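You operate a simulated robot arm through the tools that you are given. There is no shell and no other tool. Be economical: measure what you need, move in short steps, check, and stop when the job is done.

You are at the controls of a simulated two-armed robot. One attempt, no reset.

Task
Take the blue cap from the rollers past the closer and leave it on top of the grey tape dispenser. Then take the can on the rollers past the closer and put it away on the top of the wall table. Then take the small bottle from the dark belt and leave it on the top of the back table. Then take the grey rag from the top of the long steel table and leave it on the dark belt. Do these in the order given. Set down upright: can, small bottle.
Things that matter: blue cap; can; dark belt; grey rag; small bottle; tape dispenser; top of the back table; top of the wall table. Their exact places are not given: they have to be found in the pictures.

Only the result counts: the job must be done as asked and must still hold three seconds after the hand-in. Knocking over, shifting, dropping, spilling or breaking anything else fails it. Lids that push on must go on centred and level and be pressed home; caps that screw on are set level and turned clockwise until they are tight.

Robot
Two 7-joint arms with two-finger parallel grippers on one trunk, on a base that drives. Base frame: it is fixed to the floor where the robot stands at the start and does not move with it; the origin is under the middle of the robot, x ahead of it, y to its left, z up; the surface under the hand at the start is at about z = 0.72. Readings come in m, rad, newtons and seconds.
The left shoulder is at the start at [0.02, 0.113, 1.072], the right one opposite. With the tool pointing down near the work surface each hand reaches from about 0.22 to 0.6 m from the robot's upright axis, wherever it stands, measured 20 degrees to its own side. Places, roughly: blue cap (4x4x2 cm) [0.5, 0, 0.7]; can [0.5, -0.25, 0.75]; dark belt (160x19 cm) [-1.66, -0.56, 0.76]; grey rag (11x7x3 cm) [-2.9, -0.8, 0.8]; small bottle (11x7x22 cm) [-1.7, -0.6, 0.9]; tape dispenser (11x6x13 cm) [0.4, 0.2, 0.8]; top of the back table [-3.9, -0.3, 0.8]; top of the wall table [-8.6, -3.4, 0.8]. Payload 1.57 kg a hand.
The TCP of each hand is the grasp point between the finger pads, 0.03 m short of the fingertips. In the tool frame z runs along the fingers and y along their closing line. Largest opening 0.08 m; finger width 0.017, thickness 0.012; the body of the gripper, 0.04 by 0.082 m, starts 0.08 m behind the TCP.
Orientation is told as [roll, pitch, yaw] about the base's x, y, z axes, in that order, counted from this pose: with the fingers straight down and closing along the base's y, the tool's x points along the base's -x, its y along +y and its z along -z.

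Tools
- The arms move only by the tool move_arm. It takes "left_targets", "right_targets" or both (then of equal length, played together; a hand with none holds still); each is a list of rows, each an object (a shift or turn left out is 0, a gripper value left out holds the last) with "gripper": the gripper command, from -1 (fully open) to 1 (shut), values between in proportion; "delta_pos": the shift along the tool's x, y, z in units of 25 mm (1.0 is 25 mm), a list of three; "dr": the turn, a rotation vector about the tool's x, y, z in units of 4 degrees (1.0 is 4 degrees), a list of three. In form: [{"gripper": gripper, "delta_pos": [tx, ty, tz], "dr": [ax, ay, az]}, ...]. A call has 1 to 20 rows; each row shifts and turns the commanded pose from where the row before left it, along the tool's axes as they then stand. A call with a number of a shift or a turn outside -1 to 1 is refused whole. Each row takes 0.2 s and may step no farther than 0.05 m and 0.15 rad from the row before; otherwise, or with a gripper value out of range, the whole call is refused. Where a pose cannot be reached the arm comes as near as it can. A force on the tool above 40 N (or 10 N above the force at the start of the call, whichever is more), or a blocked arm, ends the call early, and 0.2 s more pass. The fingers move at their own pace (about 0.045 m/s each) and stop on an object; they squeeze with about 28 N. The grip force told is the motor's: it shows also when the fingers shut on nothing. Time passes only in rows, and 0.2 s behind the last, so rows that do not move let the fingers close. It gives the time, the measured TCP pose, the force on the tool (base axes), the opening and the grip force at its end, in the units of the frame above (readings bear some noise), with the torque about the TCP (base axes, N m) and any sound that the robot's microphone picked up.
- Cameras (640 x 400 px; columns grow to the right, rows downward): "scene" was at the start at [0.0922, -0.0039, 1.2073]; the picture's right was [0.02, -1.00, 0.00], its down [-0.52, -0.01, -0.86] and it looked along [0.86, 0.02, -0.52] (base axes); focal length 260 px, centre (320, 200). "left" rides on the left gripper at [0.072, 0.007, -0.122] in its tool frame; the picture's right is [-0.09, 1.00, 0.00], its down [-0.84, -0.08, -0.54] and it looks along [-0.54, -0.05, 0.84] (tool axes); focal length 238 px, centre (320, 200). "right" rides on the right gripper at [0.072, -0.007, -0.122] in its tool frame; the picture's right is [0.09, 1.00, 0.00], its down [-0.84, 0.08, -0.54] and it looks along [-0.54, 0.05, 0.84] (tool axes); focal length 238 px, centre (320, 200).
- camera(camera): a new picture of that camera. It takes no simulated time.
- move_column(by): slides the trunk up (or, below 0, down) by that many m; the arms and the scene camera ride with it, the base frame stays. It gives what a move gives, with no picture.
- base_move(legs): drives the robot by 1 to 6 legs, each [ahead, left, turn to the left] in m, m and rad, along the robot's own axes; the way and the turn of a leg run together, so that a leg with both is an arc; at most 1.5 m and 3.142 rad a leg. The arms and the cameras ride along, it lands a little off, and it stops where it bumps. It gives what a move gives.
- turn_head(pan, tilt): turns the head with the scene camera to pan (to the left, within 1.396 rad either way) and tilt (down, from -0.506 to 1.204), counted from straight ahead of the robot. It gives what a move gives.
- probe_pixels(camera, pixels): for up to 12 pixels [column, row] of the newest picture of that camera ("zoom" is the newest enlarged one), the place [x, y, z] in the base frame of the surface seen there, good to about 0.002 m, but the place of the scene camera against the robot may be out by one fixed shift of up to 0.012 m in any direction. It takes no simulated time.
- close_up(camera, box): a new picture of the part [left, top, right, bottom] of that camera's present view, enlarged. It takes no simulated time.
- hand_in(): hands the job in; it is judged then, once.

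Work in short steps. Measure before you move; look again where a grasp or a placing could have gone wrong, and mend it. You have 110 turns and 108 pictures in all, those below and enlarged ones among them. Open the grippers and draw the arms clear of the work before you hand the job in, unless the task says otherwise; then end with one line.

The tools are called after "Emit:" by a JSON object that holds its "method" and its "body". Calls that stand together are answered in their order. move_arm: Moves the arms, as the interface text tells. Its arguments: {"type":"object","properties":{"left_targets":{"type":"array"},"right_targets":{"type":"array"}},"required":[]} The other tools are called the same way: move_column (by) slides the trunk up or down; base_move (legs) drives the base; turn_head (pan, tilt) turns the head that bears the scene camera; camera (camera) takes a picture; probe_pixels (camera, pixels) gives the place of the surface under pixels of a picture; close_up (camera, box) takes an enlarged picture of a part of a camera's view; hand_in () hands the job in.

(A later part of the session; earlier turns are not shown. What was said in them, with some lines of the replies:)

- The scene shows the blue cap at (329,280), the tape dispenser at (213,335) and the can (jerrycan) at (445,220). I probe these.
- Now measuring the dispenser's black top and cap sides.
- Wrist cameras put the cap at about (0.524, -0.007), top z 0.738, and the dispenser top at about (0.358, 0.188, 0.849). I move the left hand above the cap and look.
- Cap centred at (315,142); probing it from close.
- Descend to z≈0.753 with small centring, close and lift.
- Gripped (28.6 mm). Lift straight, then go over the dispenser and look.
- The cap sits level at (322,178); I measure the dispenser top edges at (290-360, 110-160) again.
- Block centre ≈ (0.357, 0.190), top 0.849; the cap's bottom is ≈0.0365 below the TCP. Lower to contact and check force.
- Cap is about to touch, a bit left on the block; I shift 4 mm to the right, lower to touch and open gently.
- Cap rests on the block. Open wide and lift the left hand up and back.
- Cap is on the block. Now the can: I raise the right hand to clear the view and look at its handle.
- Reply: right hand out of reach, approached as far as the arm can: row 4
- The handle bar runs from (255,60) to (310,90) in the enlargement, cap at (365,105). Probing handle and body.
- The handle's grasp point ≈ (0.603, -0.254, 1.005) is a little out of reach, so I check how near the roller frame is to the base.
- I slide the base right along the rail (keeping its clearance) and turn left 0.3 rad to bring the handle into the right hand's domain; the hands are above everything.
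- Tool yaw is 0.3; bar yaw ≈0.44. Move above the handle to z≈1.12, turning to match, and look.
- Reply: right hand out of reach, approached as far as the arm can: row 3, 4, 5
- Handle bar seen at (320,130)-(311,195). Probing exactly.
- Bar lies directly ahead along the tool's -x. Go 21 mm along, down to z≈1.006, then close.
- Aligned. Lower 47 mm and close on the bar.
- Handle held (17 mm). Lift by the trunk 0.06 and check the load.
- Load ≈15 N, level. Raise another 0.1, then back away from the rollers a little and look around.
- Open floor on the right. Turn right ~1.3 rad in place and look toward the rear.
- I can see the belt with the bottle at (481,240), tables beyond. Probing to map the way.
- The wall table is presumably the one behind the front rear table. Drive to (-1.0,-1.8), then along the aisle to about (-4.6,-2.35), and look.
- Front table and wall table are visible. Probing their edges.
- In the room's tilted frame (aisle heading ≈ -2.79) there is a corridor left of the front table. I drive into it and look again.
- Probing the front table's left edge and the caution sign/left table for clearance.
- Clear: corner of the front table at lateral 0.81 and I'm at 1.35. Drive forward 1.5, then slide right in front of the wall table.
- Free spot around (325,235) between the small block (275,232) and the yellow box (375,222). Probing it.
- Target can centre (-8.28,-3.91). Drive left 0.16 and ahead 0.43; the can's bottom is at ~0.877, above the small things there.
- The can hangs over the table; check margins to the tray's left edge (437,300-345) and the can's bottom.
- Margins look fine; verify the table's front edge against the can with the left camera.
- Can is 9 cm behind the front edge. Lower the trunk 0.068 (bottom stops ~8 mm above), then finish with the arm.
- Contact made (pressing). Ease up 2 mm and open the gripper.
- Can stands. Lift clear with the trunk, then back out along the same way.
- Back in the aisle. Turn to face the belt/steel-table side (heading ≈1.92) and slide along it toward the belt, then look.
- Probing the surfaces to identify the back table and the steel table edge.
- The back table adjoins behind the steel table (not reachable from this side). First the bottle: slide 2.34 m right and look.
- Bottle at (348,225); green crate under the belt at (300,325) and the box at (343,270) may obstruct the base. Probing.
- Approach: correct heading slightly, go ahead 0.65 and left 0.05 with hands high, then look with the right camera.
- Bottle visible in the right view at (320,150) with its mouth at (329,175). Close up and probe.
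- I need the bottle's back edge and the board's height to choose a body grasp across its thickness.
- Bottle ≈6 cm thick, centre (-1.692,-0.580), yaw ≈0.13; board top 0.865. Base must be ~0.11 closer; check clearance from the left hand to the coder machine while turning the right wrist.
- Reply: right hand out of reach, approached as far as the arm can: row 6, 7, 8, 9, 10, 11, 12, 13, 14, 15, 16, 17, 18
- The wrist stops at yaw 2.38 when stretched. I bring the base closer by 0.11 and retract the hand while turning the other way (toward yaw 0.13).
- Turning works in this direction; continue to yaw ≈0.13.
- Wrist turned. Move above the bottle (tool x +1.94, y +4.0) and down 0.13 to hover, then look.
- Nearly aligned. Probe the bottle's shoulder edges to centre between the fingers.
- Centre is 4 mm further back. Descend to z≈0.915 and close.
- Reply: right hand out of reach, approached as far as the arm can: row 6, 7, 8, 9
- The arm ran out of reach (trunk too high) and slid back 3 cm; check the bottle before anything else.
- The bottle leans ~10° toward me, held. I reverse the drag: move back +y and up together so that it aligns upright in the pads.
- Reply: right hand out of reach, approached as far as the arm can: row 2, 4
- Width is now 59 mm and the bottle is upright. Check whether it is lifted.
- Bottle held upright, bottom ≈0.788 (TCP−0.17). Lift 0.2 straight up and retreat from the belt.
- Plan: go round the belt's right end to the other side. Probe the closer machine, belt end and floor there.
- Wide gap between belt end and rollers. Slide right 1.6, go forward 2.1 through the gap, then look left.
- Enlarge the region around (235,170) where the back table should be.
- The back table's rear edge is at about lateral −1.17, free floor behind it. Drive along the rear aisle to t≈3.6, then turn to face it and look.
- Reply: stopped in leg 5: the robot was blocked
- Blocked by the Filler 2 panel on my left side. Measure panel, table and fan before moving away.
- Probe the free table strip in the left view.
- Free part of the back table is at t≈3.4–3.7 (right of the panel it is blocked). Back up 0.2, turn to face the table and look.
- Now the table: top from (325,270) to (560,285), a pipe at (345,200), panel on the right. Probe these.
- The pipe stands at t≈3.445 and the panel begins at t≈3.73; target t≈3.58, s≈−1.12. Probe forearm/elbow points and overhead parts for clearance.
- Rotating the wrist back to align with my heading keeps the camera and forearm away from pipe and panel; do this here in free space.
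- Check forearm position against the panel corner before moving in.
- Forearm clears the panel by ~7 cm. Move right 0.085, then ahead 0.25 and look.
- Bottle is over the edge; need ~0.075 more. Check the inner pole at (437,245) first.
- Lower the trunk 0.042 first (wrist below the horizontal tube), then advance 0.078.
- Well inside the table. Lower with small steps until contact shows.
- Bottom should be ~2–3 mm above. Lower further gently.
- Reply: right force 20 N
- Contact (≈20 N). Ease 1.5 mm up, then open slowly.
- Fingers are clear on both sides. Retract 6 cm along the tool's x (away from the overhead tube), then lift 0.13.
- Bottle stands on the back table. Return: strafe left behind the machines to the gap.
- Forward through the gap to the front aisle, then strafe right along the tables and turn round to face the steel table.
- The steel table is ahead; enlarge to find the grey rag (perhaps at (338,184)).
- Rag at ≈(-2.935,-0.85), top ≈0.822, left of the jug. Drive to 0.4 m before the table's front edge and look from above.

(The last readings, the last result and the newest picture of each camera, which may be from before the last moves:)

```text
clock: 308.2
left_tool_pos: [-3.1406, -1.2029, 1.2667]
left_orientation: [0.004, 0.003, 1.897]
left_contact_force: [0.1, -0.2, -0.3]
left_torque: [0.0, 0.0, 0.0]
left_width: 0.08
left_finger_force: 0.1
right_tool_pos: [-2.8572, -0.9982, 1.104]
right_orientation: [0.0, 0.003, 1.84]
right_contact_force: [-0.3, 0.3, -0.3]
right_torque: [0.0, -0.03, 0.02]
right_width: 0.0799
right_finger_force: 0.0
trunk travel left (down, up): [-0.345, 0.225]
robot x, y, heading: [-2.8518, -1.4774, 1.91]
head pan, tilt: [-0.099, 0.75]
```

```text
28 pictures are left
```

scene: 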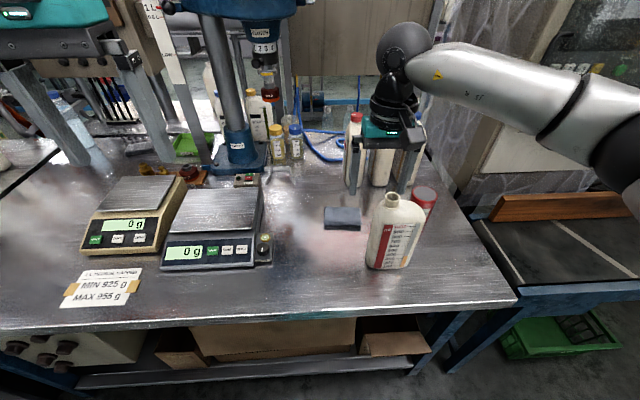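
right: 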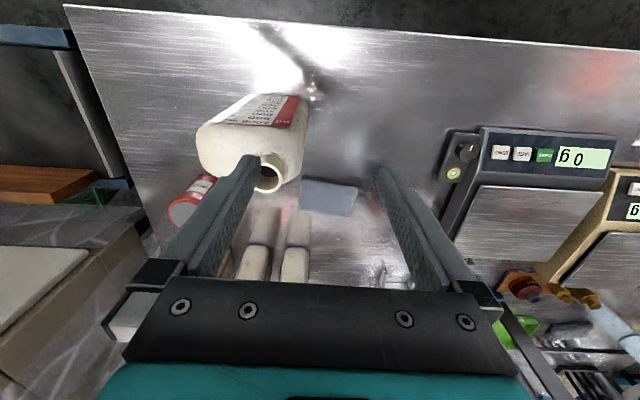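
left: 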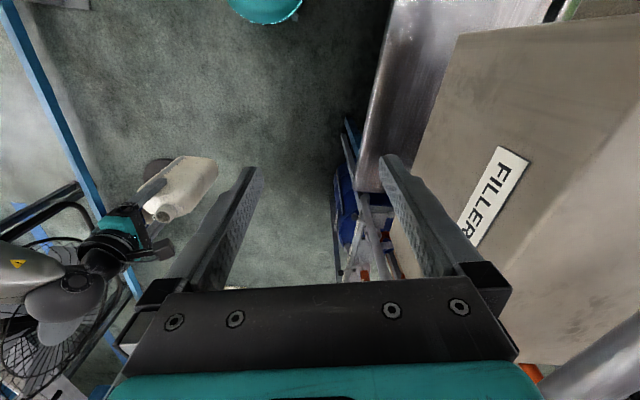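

Rag now fully visible at (342,218) scene, (328,197) right. Probe corners and neighbours.

Emit:
{"method": "probe_pixels", "body": {"camera": "right", "pixels": [[300, 182], [357, 186], [350, 215], [302, 210], [328, 197], [300, 195], [355, 200], [285, 190], [296, 225], [290, 250], [380, 230], [330, 225]]}}

Emit:
{"method": "close_up", "body": {"camera": "right", "box": [240, 130, 440, 270]}}

Emit:
{"method": "close_up", "body": {"camera": "scene", "box": [300, 180, 420, 280]}}

```text
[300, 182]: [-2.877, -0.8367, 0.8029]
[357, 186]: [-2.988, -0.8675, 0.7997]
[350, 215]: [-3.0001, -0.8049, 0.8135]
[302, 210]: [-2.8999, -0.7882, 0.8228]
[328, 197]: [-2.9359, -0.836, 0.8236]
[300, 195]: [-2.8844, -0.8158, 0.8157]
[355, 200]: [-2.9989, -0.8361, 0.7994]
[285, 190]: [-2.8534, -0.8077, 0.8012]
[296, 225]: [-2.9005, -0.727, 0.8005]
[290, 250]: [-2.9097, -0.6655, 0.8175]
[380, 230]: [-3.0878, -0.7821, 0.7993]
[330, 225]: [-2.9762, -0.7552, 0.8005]
```

```text
2.86 times, centred on (340, 200) of right
```

zoom: 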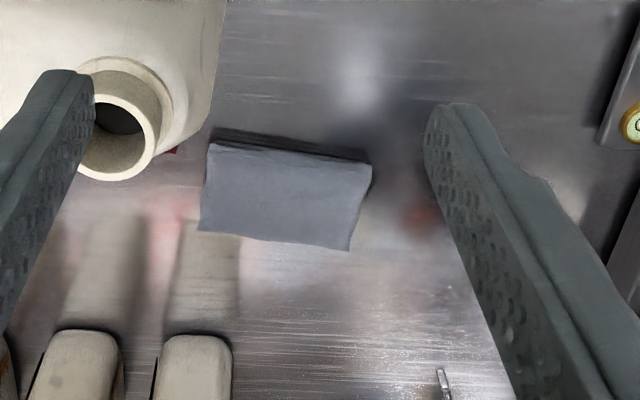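

```text
4.00 times, centred on (360, 230) of scene
```

zoom: 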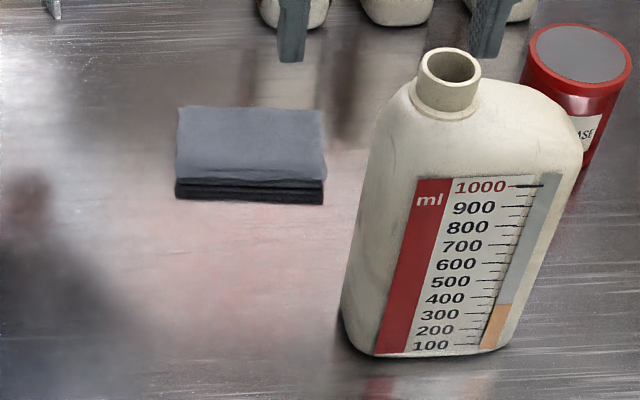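

The forearm of the right arm would pass over the jug, so I use the left arm (its forearm will pass over the low scales). Retract the right hand and turn the left wrist by +1.39 rad together.

Emit:
{"method": "move_arm", "body": {"left_targets": [{"gripper": -1, "dr": [0, 0, -0.995]}, {"dr": [0, 0, -0.995]}, {"dr": [0, 0, -0.995]}, {"dr": [0, 0, -0.995]}, {"dr": [0, 0, -0.995]}, {"dr": [0, 0, -0.995]}, {"dr": [0, 0, -0.995]}, {"dr": [0, 0, -0.995]}, {"dr": [0, 0, -0.995]}, {"dr": [0, 0, -0.995]}, {"dr": [0, 0, -0.995]}, {"dr": [0, 0, -0.995]}, {"dr": [0, 0, -0.995]}, {"dr": [0, 0, -0.995]}, {"dr": [0, 0, -0.995]}, {"dr": [0, 0, -0.995]}, {"dr": [0, 0, -0.995]}, {"dr": [0, 0, -0.995]}, {"dr": [0, 0, -0.995]}, {"dr": [0, 0, -0.995]}], "right_targets": [{"delta_pos": [0, 0, -0.5]}, {"delta_pos": [0.5, 0, -0.5]}, {"delta_pos": [0.5, 0, -0.5]}, {"delta_pos": [0.5, 0, -0.5]}, {"delta_pos": [0.5, 0, -0.5]}, {"delta_pos": [0.5, 0, -0.5]}, {"delta_pos": [0.5, 0, 0]}, {"delta_pos": [0.5, 0, 0]}, {"delta_pos": [0.5, 0, 0]}, {"delta_pos": [0.5, 0, 0]}, {"delta_pos": [0.5, 0, 0]}, {"delta_pos": [0.5, 0, 0]}, {}, {}, {}, {}, {}, {}, {}, {}]}}

Emit:
{"method": "base_move", "body": {"legs": [[0, -0.27, 0]]}}

Emit:
{"method": "camera", "body": {"camera": "left"}}

```text
clock: 312.4
left_tool_pos: [-3.1408, -1.2021, 1.2673]
left_orientation: [0.003, -0.003, -2.995]
left_contact_force: [0.0, 0.3, 0.7]
left_torque: [0.03, 0.01, -0.02]
left_width: 0.08
left_finger_force: 0.0
right_tool_pos: [-2.8204, -1.13, 1.1791]
right_orientation: [-0.001, 0.004, 1.839]
right_contact_force: [0.9, -0.7, 0.2]
right_torque: [0.02, 0.03, -0.02]
right_width: 0.0801
right_finger_force: 0.1
trunk travel left (down, up): [-0.345, 0.225]
robot x, y, heading: [-2.8493, -1.4794, 1.911]
head pan, tilt: [-0.099, 0.75]
```

```text
clock: 314.3
left_tool_pos: [-2.8918, -1.117, 1.2662]
left_orientation: [0.004, -0.003, -2.997]
left_contact_force: [-0.3, -0.4, 0.2]
left_torque: [0.02, 0.02, 0.01]
left_width: 0.0798
left_finger_force: 0.1
right_tool_pos: [-2.5723, -1.0445, 1.1789]
right_orientation: [0.0, 0.004, 1.837]
right_contact_force: [-0.3, 0.7, 0.1]
right_torque: [0.02, 0.02, 0.02]
right_width: 0.0801
right_finger_force: 0.2
trunk travel left (down, up): [-0.345, 0.225]
robot x, y, heading: [-2.6045, -1.3904, 1.904]
head pan, tilt: [-0.099, 0.75]
```

```text
25 pictures are left
```

left: 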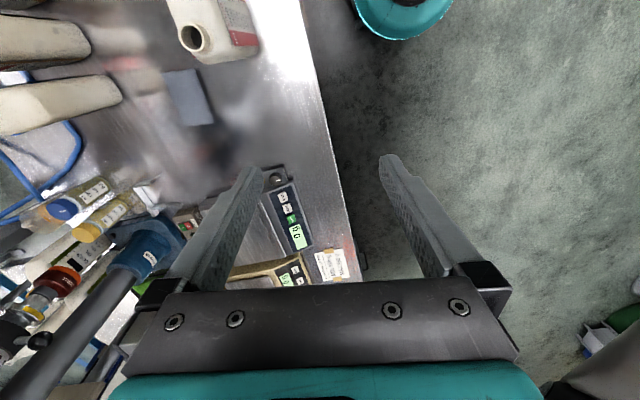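

Rag at (190,98) in the left view. Probe the rag, the table edge and the robot's base disc to see how near I can drive.

Emit:
{"method": "probe_pixels", "body": {"camera": "left", "pixels": [[190, 98], [163, 75], [213, 120], [200, 68], [183, 124], [356, 5], [375, 30], [402, 38], [318, 80], [345, 200], [190, 38], [240, 50]]}}

```text
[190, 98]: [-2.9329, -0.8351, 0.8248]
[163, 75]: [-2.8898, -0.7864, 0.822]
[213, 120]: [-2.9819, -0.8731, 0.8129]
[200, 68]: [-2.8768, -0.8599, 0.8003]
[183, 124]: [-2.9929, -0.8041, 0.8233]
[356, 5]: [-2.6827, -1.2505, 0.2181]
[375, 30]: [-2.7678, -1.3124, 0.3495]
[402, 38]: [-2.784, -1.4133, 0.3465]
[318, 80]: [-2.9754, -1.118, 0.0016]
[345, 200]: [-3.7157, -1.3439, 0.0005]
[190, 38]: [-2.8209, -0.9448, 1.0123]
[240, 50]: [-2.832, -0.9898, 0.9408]
```

Base disc radius ≈0.18, so 0.10 ahead is safe. Advance, lower the trunk 0.15, then move the left hand over the rag.

Emit:
{"method": "base_move", "body": {"legs": [[0.1, 0, 0]]}}

Emit:
{"method": "move_column", "body": {"by": -0.15}}

```text
clock: 315.5
left_tool_pos: [-2.9272, -1.0202, 1.2662]
left_orientation: [0.005, -0.002, -2.997]
left_contact_force: [-0.2, -0.3, 0.3]
left_torque: [-0.04, 0.01, 0.01]
left_width: 0.0801
left_finger_force: 0.1
right_tool_pos: [-2.6064, -0.9485, 1.1781]
right_orientation: [-0.001, 0.005, 1.834]
right_contact_force: [-0.8, 0.5, -0.6]
right_torque: [-0.03, -0.03, 0.0]
right_width: 0.0797
right_finger_force: 0.1
trunk travel left (down, up): [-0.345, 0.225]
robot x, y, heading: [-2.635, -1.2972, 1.909]
head pan, tilt: [-0.099, 0.75]
```

```text
clock: 317.2
left_tool_pos: [-2.9266, -1.0219, 1.1168]
left_orientation: [0.004, -0.004, -2.997]
left_contact_force: [0.0, 0.0, 0.7]
left_torque: [0.01, 0.01, 0.01]
left_width: 0.0798
left_finger_force: 0.1
right_tool_pos: [-2.6073, -0.9495, 1.0279]
right_orientation: [-0.001, 0.003, 1.837]
right_contact_force: [-0.2, 0.1, 0.4]
right_torque: [-0.04, -0.01, -0.05]
right_width: 0.0802
right_finger_force: 0.1
trunk travel left (down, up): [-0.195, 0.375]
robot x, y, heading: [-2.638, -1.2962, 1.911]
head pan, tilt: [-0.099, 0.75]
```

Move the left hand over the rag (tool x +0.76, y −7.6) at this height and look.

Emit:
{"method": "move_arm", "body": {"left_targets": [{"delta_pos": [0.095, -0.95, 0]}, {"delta_pos": [0.095, -0.95, 0]}, {"delta_pos": [0.095, -0.95, 0]}, {"delta_pos": [0.095, -0.95, 0]}, {"delta_pos": [0.095, -0.95, 0]}, {"delta_pos": [0.095, -0.95, 0]}, {"delta_pos": [0.095, -0.95, 0]}, {"delta_pos": [0.095, -0.95, 0]}, {}]}}

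Emit:
{"method": "camera", "body": {"camera": "left"}}

Emit:
{"method": "camera", "body": {"camera": "scene"}}

```text
clock: 319.2
left_tool_pos: [-2.9327, -0.8296, 1.1173]
left_orientation: [0.004, -0.004, -2.998]
left_contact_force: [0.0, 0.6, -0.3]
left_torque: [0.02, 0.0, 0.02]
left_width: 0.08
left_finger_force: 0.1
right_tool_pos: [-2.6074, -0.9504, 1.0296]
right_orientation: [-0.003, 0.004, 1.839]
right_contact_force: [0.6, -0.2, 0.5]
right_torque: [0.0, 0.02, -0.02]
right_width: 0.0799
right_finger_force: 0.1
trunk travel left (down, up): [-0.195, 0.375]
robot x, y, heading: [-2.6382, -1.2963, 1.902]
head pan, tilt: [-0.099, 0.75]
```

```text
24 pictures are left
```

left: 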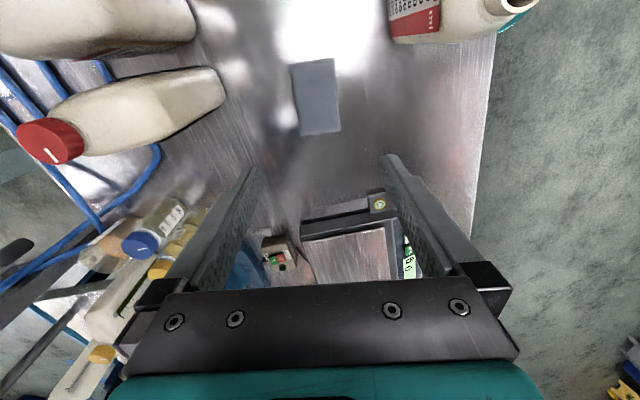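

```text
23 pictures are left
```

scene: 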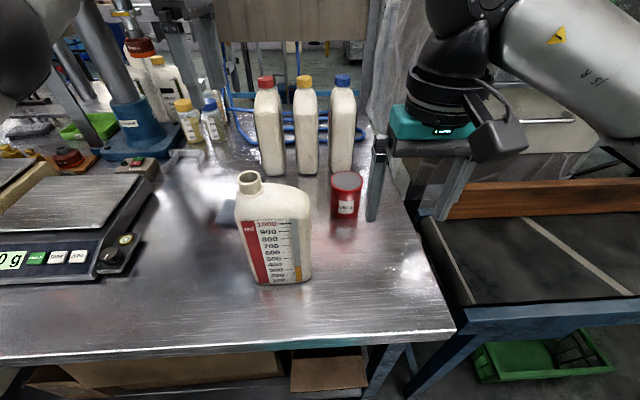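

Aligned over the rag. Probe neighbours near the descending gripper: drill column, bottles behind.

Emit:
{"method": "probe_pixels", "body": {"camera": "left", "pixels": [[222, 85], [190, 20], [60, 140], [240, 270], [180, 220], [317, 97], [395, 20], [300, 80], [337, 80], [275, 255], [320, 215]]}}

Emit:
{"method": "probe_pixels", "body": {"camera": "scene", "pixels": [[115, 70], [135, 135], [160, 165], [212, 130], [185, 120], [265, 130]]}}

```text
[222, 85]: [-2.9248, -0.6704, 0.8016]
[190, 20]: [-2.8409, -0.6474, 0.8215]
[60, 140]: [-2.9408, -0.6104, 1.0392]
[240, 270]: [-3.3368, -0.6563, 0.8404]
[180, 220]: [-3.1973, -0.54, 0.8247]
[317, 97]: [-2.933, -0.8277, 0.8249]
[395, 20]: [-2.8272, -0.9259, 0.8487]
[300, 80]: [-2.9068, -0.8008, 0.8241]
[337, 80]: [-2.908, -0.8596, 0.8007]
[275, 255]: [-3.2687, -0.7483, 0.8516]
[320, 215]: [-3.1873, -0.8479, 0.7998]
```

```text
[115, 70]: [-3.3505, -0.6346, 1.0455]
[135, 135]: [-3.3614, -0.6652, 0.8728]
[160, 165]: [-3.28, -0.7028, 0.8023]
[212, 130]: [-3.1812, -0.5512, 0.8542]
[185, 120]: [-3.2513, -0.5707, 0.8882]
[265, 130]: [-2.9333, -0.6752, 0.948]
```

All clear. Descend 0.25 and verify pose.

Emit:
{"method": "move_arm", "body": {"left_targets": [{"delta_pos": [0, 0, 1]}, {"delta_pos": [0, 0, 1]}, {"delta_pos": [0, 0, 1]}, {"delta_pos": [0, 0, 1]}, {"delta_pos": [0, 0, 1]}, {"delta_pos": [0, 0, 1]}, {"delta_pos": [0, 0, 1]}, {"delta_pos": [0, 0, 1]}, {"delta_pos": [0, 0, 1]}, {"delta_pos": [0, 0, 0.8]}, {}]}}

Emit:
{"method": "camera", "body": {"camera": "left"}}

```text
clock: 321.6
left_tool_pos: [-2.9354, -0.8324, 0.8701]
left_orientation: [0.003, -0.004, -2.997]
left_contact_force: [-0.2, 0.7, -0.7]
left_torque: [-0.02, 0.01, 0.02]
left_width: 0.0802
left_finger_force: 0.0
right_tool_pos: [-2.6063, -0.9495, 1.0285]
right_orientation: [0.0, 0.002, 1.838]
right_contact_force: [-0.1, -0.5, 0.6]
right_torque: [-0.01, 0.0, -0.01]
right_width: 0.0801
right_finger_force: 0.2
trunk travel left (down, up): [-0.195, 0.375]
robot x, y, heading: [-2.6341, -1.2919, 1.906]
head pan, tilt: [-0.099, 0.75]
```

```text
22 pictures are left
```

left: 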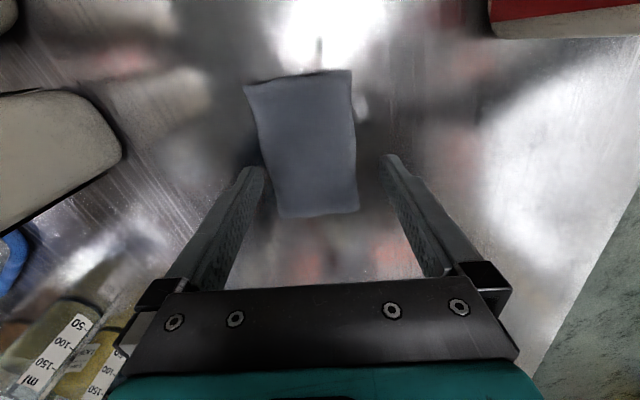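

Rag is off to the left between the fingers; probe its edges.

Emit:
{"method": "probe_pixels", "body": {"camera": "left", "pixels": [[264, 140], [352, 140], [255, 90], [348, 85], [280, 205], [355, 200], [308, 145], [256, 172], [388, 165]]}}

```text
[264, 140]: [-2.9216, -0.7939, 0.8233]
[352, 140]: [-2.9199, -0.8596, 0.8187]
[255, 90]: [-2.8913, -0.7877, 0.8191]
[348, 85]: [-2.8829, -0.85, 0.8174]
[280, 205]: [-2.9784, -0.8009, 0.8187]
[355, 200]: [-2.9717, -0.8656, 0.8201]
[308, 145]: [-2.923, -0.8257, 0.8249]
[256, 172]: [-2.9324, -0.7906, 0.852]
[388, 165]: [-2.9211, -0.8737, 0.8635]
```

Shift 3 mm and descend to z≈0.834, then close.

Emit:
{"method": "move_arm", "body": {"left_targets": [{"delta_pos": [0, -0.13, 0.5]}, {"delta_pos": [0, 0, 0.5]}, {"delta_pos": [0, 0, 0.42]}, {}, {"gripper": 1}, {}, {}, {}, {}, {}]}}

Emit:
{"method": "camera", "body": {"camera": "left"}}

```text
clock: 323.8
left_tool_pos: [-2.9363, -0.828, 0.8347]
left_orientation: [0.004, -0.003, -2.996]
left_contact_force: [-0.3, -0.1, 0.2]
left_torque: [0.02, -0.01, 0.0]
left_width: 0.0674
left_finger_force: 28.0
right_tool_pos: [-2.6061, -0.9494, 1.0274]
right_orientation: [-0.002, 0.003, 1.837]
right_contact_force: [-0.4, -0.2, 0.9]
right_torque: [-0.02, -0.03, 0.02]
right_width: 0.0801
right_finger_force: 0.1
trunk travel left (down, up): [-0.195, 0.375]
robot x, y, heading: [-2.6361, -1.295, 1.901]
head pan, tilt: [-0.099, 0.75]
```

```text
21 pictures are left
```

left: 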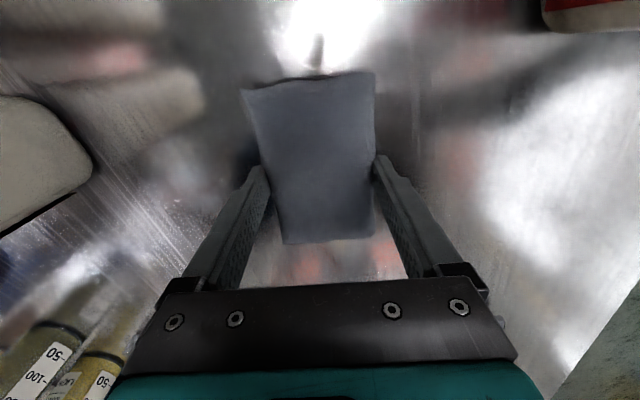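

Gripped at 67 mm. Lift 0.22 straight and check.

Emit:
{"method": "move_arm", "body": {"left_targets": [{"delta_pos": [0, 0, -0.5]}, {"delta_pos": [0, 0, -0.9]}, {"delta_pos": [0, 0, -1]}, {"delta_pos": [0, 0, -1]}, {"delta_pos": [0, 0, -1]}, {"delta_pos": [0, 0, -1]}, {"delta_pos": [0, 0, -1]}, {"delta_pos": [0, 0, -1]}, {"delta_pos": [0, 0, -1]}, {"delta_pos": [0, 0, -1]}, {"delta_pos": [0, 0, -1]}, {}]}}

Emit:
{"method": "camera", "body": {"camera": "left"}}

```text
clock: 326.4
left_tool_pos: [-2.9347, -0.8263, 1.0935]
left_orientation: [0.004, -0.003, -2.997]
left_contact_force: [0.1, -0.2, 0.1]
left_torque: [0.01, 0.01, 0.04]
left_width: 0.0669
left_finger_force: 28.3
right_tool_pos: [-2.6072, -0.9487, 1.0278]
right_orientation: [-0.002, 0.003, 1.837]
right_contact_force: [1.1, 0.3, 0.1]
right_torque: [0.0, 0.02, -0.03]
right_width: 0.0798
right_finger_force: 0.1
trunk travel left (down, up): [-0.195, 0.375]
robot x, y, heading: [-2.6362, -1.2974, 1.905]
head pan, tilt: [-0.099, 0.75]
```

```text
20 pictures are left
```

left: 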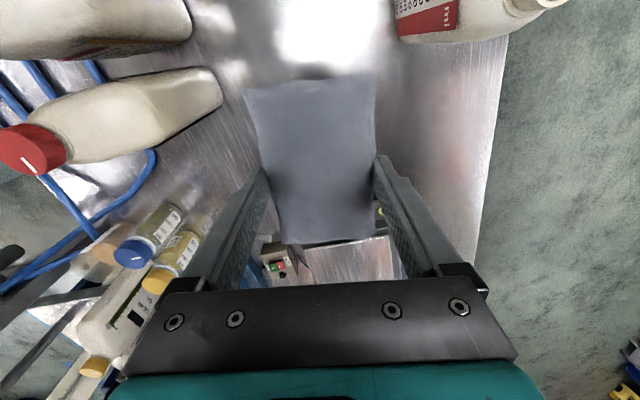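

Rag held. Raise the trunk 0.08, back off, slide right 1.05 to face the belt.

Emit:
{"method": "move_column", "body": {"by": 0.08}}

Emit:
{"method": "base_move", "body": {"legs": [[-0.6, 0, 0.012], [0, -1.05, 0]]}}

Emit:
{"method": "turn_head", "body": {"pan": 0.2, "tilt": 0.65}}

Emit:
{"method": "camera", "body": {"camera": "scene"}}

```text
clock: 327.6
left_tool_pos: [-2.9344, -0.825, 1.1732]
left_orientation: [0.002, -0.004, -2.997]
left_contact_force: [0.1, -0.2, -0.7]
left_torque: [-0.01, -0.01, -0.01]
left_width: 0.0669
left_finger_force: 27.8
right_tool_pos: [-2.6073, -0.9482, 1.1088]
right_orientation: [-0.002, 0.002, 1.836]
right_contact_force: [0.5, 0.5, -1.4]
right_torque: [0.01, 0.0, 0.0]
right_width: 0.0799
right_finger_force: 0.1
trunk travel left (down, up): [-0.275, 0.295]
robot x, y, heading: [-2.6384, -1.2976, 1.905]
head pan, tilt: [-0.099, 0.75]
```

```text
clock: 336.0
left_tool_pos: [-1.739, -1.0425, 1.1743]
left_orientation: [0.003, -0.005, -2.993]
left_contact_force: [-0.1, 1.2, -0.2]
left_torque: [-0.02, 0.02, -0.02]
left_width: 0.067
left_finger_force: 28.2
right_tool_pos: [-1.4118, -1.1639, 1.1086]
right_orientation: [0.0, 0.006, 1.841]
right_contact_force: [0.1, 0.0, -0.1]
right_torque: [0.0, 0.01, -0.02]
right_width: 0.0801
right_finger_force: 0.1
trunk travel left (down, up): [-0.275, 0.295]
robot x, y, heading: [-1.4416, -1.5118, 1.91]
head pan, tilt: [-0.099, 0.75]
```

```text
clock: 336.8
left_tool_pos: [-1.7398, -1.0429, 1.1743]
left_orientation: [0.004, -0.003, -2.992]
left_contact_force: [-0.2, -0.6, -0.1]
left_torque: [-0.01, 0.01, 0.0]
left_width: 0.067
left_finger_force: 28.1
right_tool_pos: [-1.4117, -1.1639, 1.1081]
right_orientation: [-0.001, 0.005, 1.84]
right_contact_force: [0.1, 0.1, -0.5]
right_torque: [0.0, 0.02, 0.0]
right_width: 0.0801
right_finger_force: 0.1
trunk travel left (down, up): [-0.275, 0.295]
robot x, y, heading: [-1.4403, -1.5139, 1.912]
head pan, tilt: [0.201, 0.649]
```

```text
19 pictures are left
```

scene: 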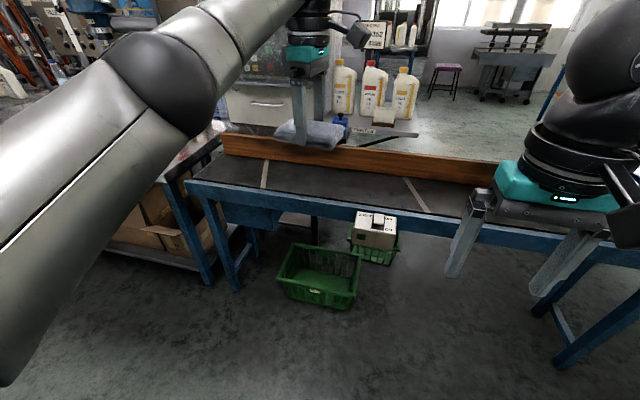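

Belt is free there. Probe the belt surface around (310,185), then drive ahead 0.42.

Emit:
{"method": "probe_pixels", "body": {"camera": "scene", "pixels": [[310, 160], [310, 175], [310, 190], [310, 196], [340, 180], [280, 180], [375, 225], [340, 155]]}}

Emit:
{"method": "base_move", "body": {"legs": [[0.42, 0, 0]]}}

Emit:
{"method": "camera", "body": {"camera": "left"}}

```text
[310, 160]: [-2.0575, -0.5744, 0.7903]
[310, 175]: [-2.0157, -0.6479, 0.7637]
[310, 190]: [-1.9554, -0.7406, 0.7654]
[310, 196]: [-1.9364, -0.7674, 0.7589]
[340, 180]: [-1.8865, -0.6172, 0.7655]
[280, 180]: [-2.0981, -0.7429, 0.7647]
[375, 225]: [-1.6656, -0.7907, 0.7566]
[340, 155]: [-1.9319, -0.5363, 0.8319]
```

```text
clock: 339.4
left_tool_pos: [-1.8781, -0.6355, 1.174]
left_orientation: [0.004, -0.004, -3.001]
left_contact_force: [-0.5, 0.1, -0.2]
left_torque: [-0.01, 0.01, -0.01]
left_width: 0.067
left_finger_force: 28.3
right_tool_pos: [-1.5512, -0.759, 1.108]
right_orientation: [-0.002, 0.002, 1.835]
right_contact_force: [-0.4, 0.9, 0.3]
right_torque: [-0.03, 0.01, 0.0]
right_width: 0.08
right_finger_force: 0.1
trunk travel left (down, up): [-0.275, 0.295]
robot x, y, heading: [-1.5812, -1.1077, 1.902]
head pan, tilt: [0.201, 0.649]
```

```text
18 pictures are left
```

left: 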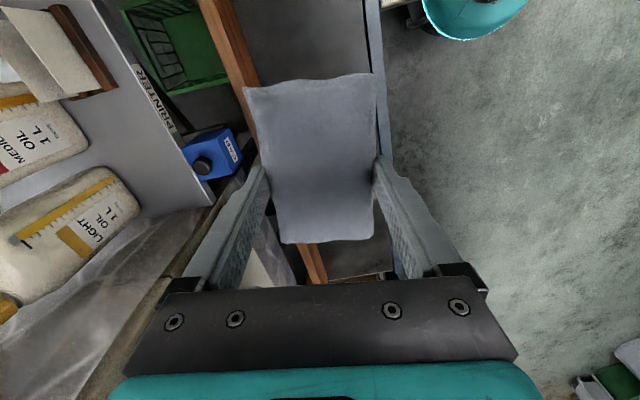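

Check the blue CAP holder's distance, then lower the trunk 0.15.

Emit:
{"method": "probe_pixels", "body": {"camera": "left", "pixels": [[235, 150], [215, 145], [250, 80], [205, 165], [320, 255], [300, 250], [385, 140], [355, 260]]}}

Emit:
{"method": "move_column", "body": {"by": -0.15}}

```text
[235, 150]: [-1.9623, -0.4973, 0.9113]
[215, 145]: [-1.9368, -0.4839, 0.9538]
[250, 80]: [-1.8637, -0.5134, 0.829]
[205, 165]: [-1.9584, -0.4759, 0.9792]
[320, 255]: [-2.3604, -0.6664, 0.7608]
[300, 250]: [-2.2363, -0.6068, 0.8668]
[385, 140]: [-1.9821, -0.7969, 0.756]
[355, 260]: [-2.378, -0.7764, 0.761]
```

```text
clock: 341.2
left_tool_pos: [-1.8772, -0.6355, 1.0236]
left_orientation: [0.002, -0.005, -3.0]
left_contact_force: [0.4, 0.3, -0.9]
left_torque: [0.02, 0.0, -0.01]
left_width: 0.0669
left_finger_force: 27.9
right_tool_pos: [-1.55, -0.7595, 0.9598]
right_orientation: [-0.003, 0.003, 1.833]
right_contact_force: [0.4, 0.0, 0.4]
right_torque: [-0.02, 0.03, 0.01]
right_width: 0.0802
right_finger_force: 0.1
trunk travel left (down, up): [-0.125, 0.445]
robot x, y, heading: [-1.5819, -1.1058, 1.904]
head pan, tilt: [0.201, 0.649]
```

CAP holder is ~10 cm away from the wrist. Descend to ~0.81.

Emit:
{"method": "move_arm", "body": {"left_targets": [{"delta_pos": [0, 0, 1]}, {"delta_pos": [0, 0, 1]}, {"delta_pos": [0, 0, 1]}, {"delta_pos": [0, 0, 1]}, {"delta_pos": [0, 0, 1]}, {"delta_pos": [0, 0, 1]}, {"delta_pos": [0, 0, 1]}, {"delta_pos": [0, 0, 0.8]}, {"delta_pos": [0, 0, 0.6]}, {}]}}

Emit:
{"method": "camera", "body": {"camera": "left"}}

```text
clock: 343.4
left_tool_pos: [-1.8763, -0.6371, 0.8134]
left_orientation: [0.005, -0.003, -3.0]
left_contact_force: [0.2, -0.7, -0.4]
left_torque: [0.05, 0.01, 0.0]
left_width: 0.0669
left_finger_force: 28.3
right_tool_pos: [-1.5504, -0.7603, 0.9587]
right_orientation: [-0.001, 0.004, 1.834]
right_contact_force: [-0.6, -0.5, 0.8]
right_torque: [0.0, 0.04, -0.01]
right_width: 0.0798
right_finger_force: 0.1
trunk travel left (down, up): [-0.125, 0.445]
robot x, y, heading: [-1.583, -1.1077, 1.904]
head pan, tilt: [0.201, 0.649]
```

```text
17 pictures are left
```

left: 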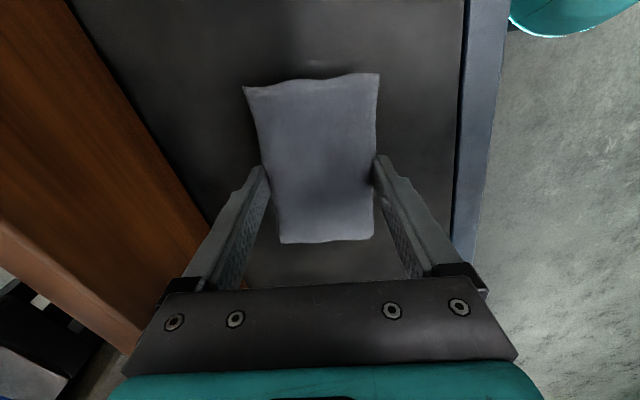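

Rag is over the middle of the belt. Lower the last ~15 mm, then open.

Emit:
{"method": "move_arm", "body": {"left_targets": [{"delta_pos": [0, 0, 0.3]}, {"delta_pos": [0, 0, 0.2]}, {"delta_pos": [0, 0, 0.12]}, {}, {"gripper": 0}, {}, {"gripper": -1}, {}, {}, {}]}}

Emit:
{"method": "camera", "body": {"camera": "left"}}

```text
clock: 345.6
left_tool_pos: [-1.8781, -0.6381, 0.7986]
left_orientation: [0.004, -0.002, -3.0]
left_contact_force: [-0.6, -0.7, -0.1]
left_torque: [-0.02, 0.02, -0.03]
left_width: 0.08
left_finger_force: 0.0
right_tool_pos: [-1.5497, -0.7604, 0.9578]
right_orientation: [-0.002, 0.004, 1.833]
right_contact_force: [-0.1, 0.1, -0.5]
right_torque: [0.02, 0.01, 0.04]
right_width: 0.0799
right_finger_force: 0.1
trunk travel left (down, up): [-0.125, 0.445]
robot x, y, heading: [-1.5861, -1.1072, 1.9]
head pan, tilt: [0.201, 0.649]
```

```text
16 pictures are left
```

left: 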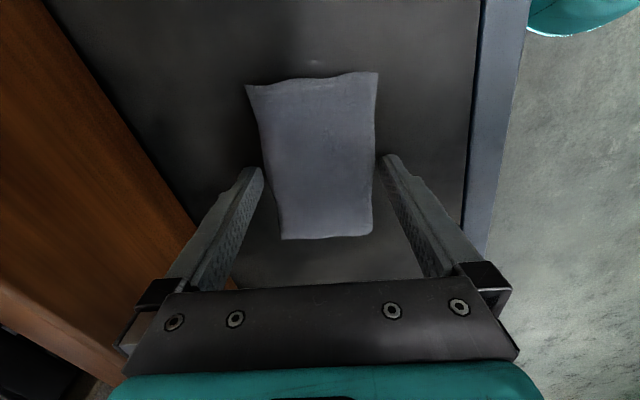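

Released on the belt. Lift the hand straight up and back the robot away, then check.

Emit:
{"method": "move_arm", "body": {"left_targets": [{"delta_pos": [0, 0, -0.5]}, {"delta_pos": [0, 0, -1]}, {"delta_pos": [0, 0, -1]}, {"delta_pos": [0, 0, -1]}, {"delta_pos": [0, 0, -1]}, {"delta_pos": [0, 0, -1]}, {"delta_pos": [0, 0, -1]}, {"delta_pos": [0, 0, -1]}, {"delta_pos": [0, 0, -1]}, {"delta_pos": [0, 0, -1]}, {}]}}

Emit:
{"method": "base_move", "body": {"legs": [[-0.45, 0, 0]]}}

Emit:
{"method": "turn_head", "body": {"pan": 0.0, "tilt": 0.45}}

Emit:
{"method": "camera", "body": {"camera": "scene"}}

```text
clock: 348.0
left_tool_pos: [-1.876, -0.6368, 1.0378]
left_orientation: [0.004, -0.004, -3.002]
left_contact_force: [0.1, 0.1, -0.2]
left_torque: [-0.02, -0.02, 0.04]
left_width: 0.0799
left_finger_force: 0.2
right_tool_pos: [-1.5512, -0.7602, 0.9582]
right_orientation: [-0.003, 0.004, 1.835]
right_contact_force: [0.2, -0.1, -0.6]
right_torque: [0.0, 0.0, 0.0]
right_width: 0.0801
right_finger_force: 0.0
trunk travel left (down, up): [-0.125, 0.445]
robot x, y, heading: [-1.585, -1.109, 1.902]
head pan, tilt: [0.201, 0.649]
```

```text
clock: 350.7
left_tool_pos: [-1.7329, -1.054, 1.0364]
left_orientation: [0.004, -0.004, -3.001]
left_contact_force: [-0.4, 0.8, -1.0]
left_torque: [-0.04, 0.02, 0.01]
left_width: 0.0799
left_finger_force: 0.0
right_tool_pos: [-1.4064, -1.1767, 0.958]
right_orientation: [-0.003, 0.003, 1.834]
right_contact_force: [0.7, -0.1, -0.7]
right_torque: [-0.01, 0.01, 0.01]
right_width: 0.0802
right_finger_force: 0.0
trunk travel left (down, up): [-0.125, 0.445]
robot x, y, heading: [-1.4396, -1.5224, 1.903]
head pan, tilt: [0.201, 0.649]
```

```text
clock: 351.4
left_tool_pos: [-1.7336, -1.0536, 1.0372]
left_orientation: [0.005, -0.003, -3.0]
left_contact_force: [0.3, -0.4, -0.2]
left_torque: [-0.01, -0.01, -0.04]
left_width: 0.0799
left_finger_force: 0.0
right_tool_pos: [-1.4073, -1.1753, 0.9584]
right_orientation: [-0.001, 0.004, 1.835]
right_contact_force: [0.6, -0.6, 0.3]
right_torque: [0.0, -0.02, -0.02]
right_width: 0.08
right_finger_force: 0.0
trunk travel left (down, up): [-0.125, 0.445]
robot x, y, heading: [-1.4395, -1.5231, 1.901]
head pan, tilt: [0.0, 0.45]
```

```text
15 pictures are left
```

scene: 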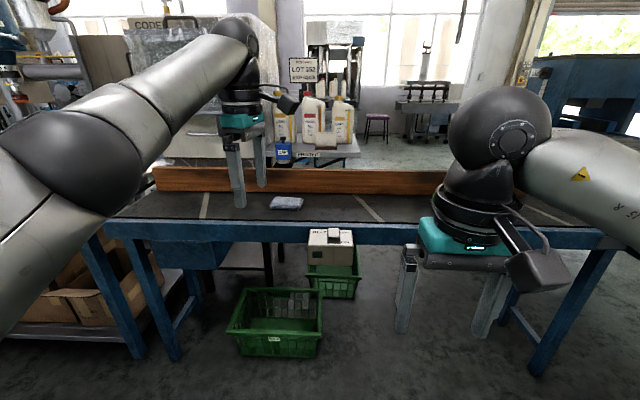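

Rag lies on the belt at (287,202). A last check of the cap on the dispenser.

Emit:
{"method": "turn_head", "body": {"pan": -1.1, "tilt": 0.3}}

Emit:
{"method": "close_up", "body": {"camera": "scene", "box": [200, 100, 500, 290]}}

```text
clock: 352.7
left_tool_pos: [-1.7324, -1.0543, 1.0363]
left_orientation: [0.002, -0.003, -3.0]
left_contact_force: [-0.1, -0.5, -0.3]
left_torque: [0.02, 0.01, -0.02]
left_width: 0.0795
left_finger_force: 0.1
right_tool_pos: [-1.4076, -1.1769, 0.9582]
right_orientation: [-0.003, 0.005, 1.834]
right_contact_force: [0.2, 0.5, -0.8]
right_torque: [0.01, -0.02, -0.02]
right_width: 0.0801
right_finger_force: 0.1
trunk travel left (down, up): [-0.125, 0.445]
robot x, y, heading: [-1.4384, -1.5258, 1.907]
head pan, tilt: [-1.1, 0.3]
```

```text
2.11 times, centred on (350, 195) of scene
```

zoom: 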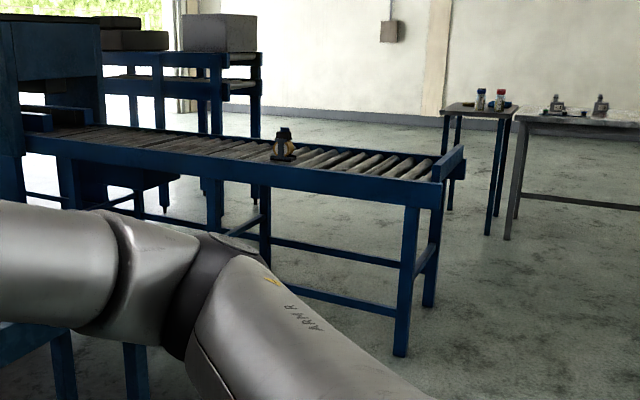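

Zoom in on the dispenser once more.

Emit:
{"method": "close_up", "body": {"camera": "scene", "box": [318, 150, 350, 182]}}

```text
12.50 times, centred on (334, 166) of scene
```

zoom: 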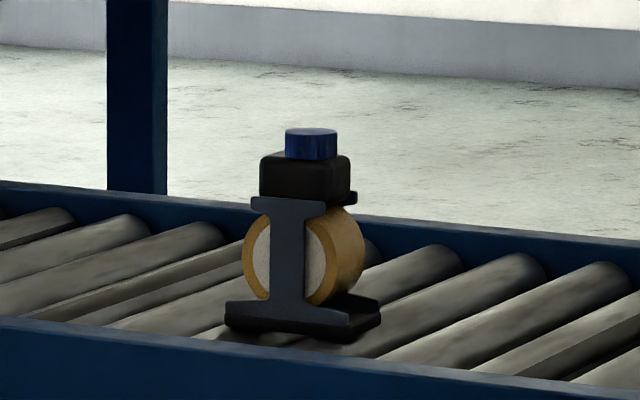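

The cap sits squarely on the dispenser, and all four items are placed. Grippers are open and the arms are clear, so I hand in.

Emit:
{"method": "hand_in", "body": {}}

```text
The job is handed in.
```

I did all four moves in the order given and handed the job in: the cap is on the tape dispenser, the can and small bottle stand upright on the wall table and back table, and the rag is on the dark belt. Two slips on the way: the bottle tipped about 10° while I was gripping it and I righted it, and a turn was stopped by an obstacle near the Filler 2 panel; I saw nothing moved or spilled in either case.
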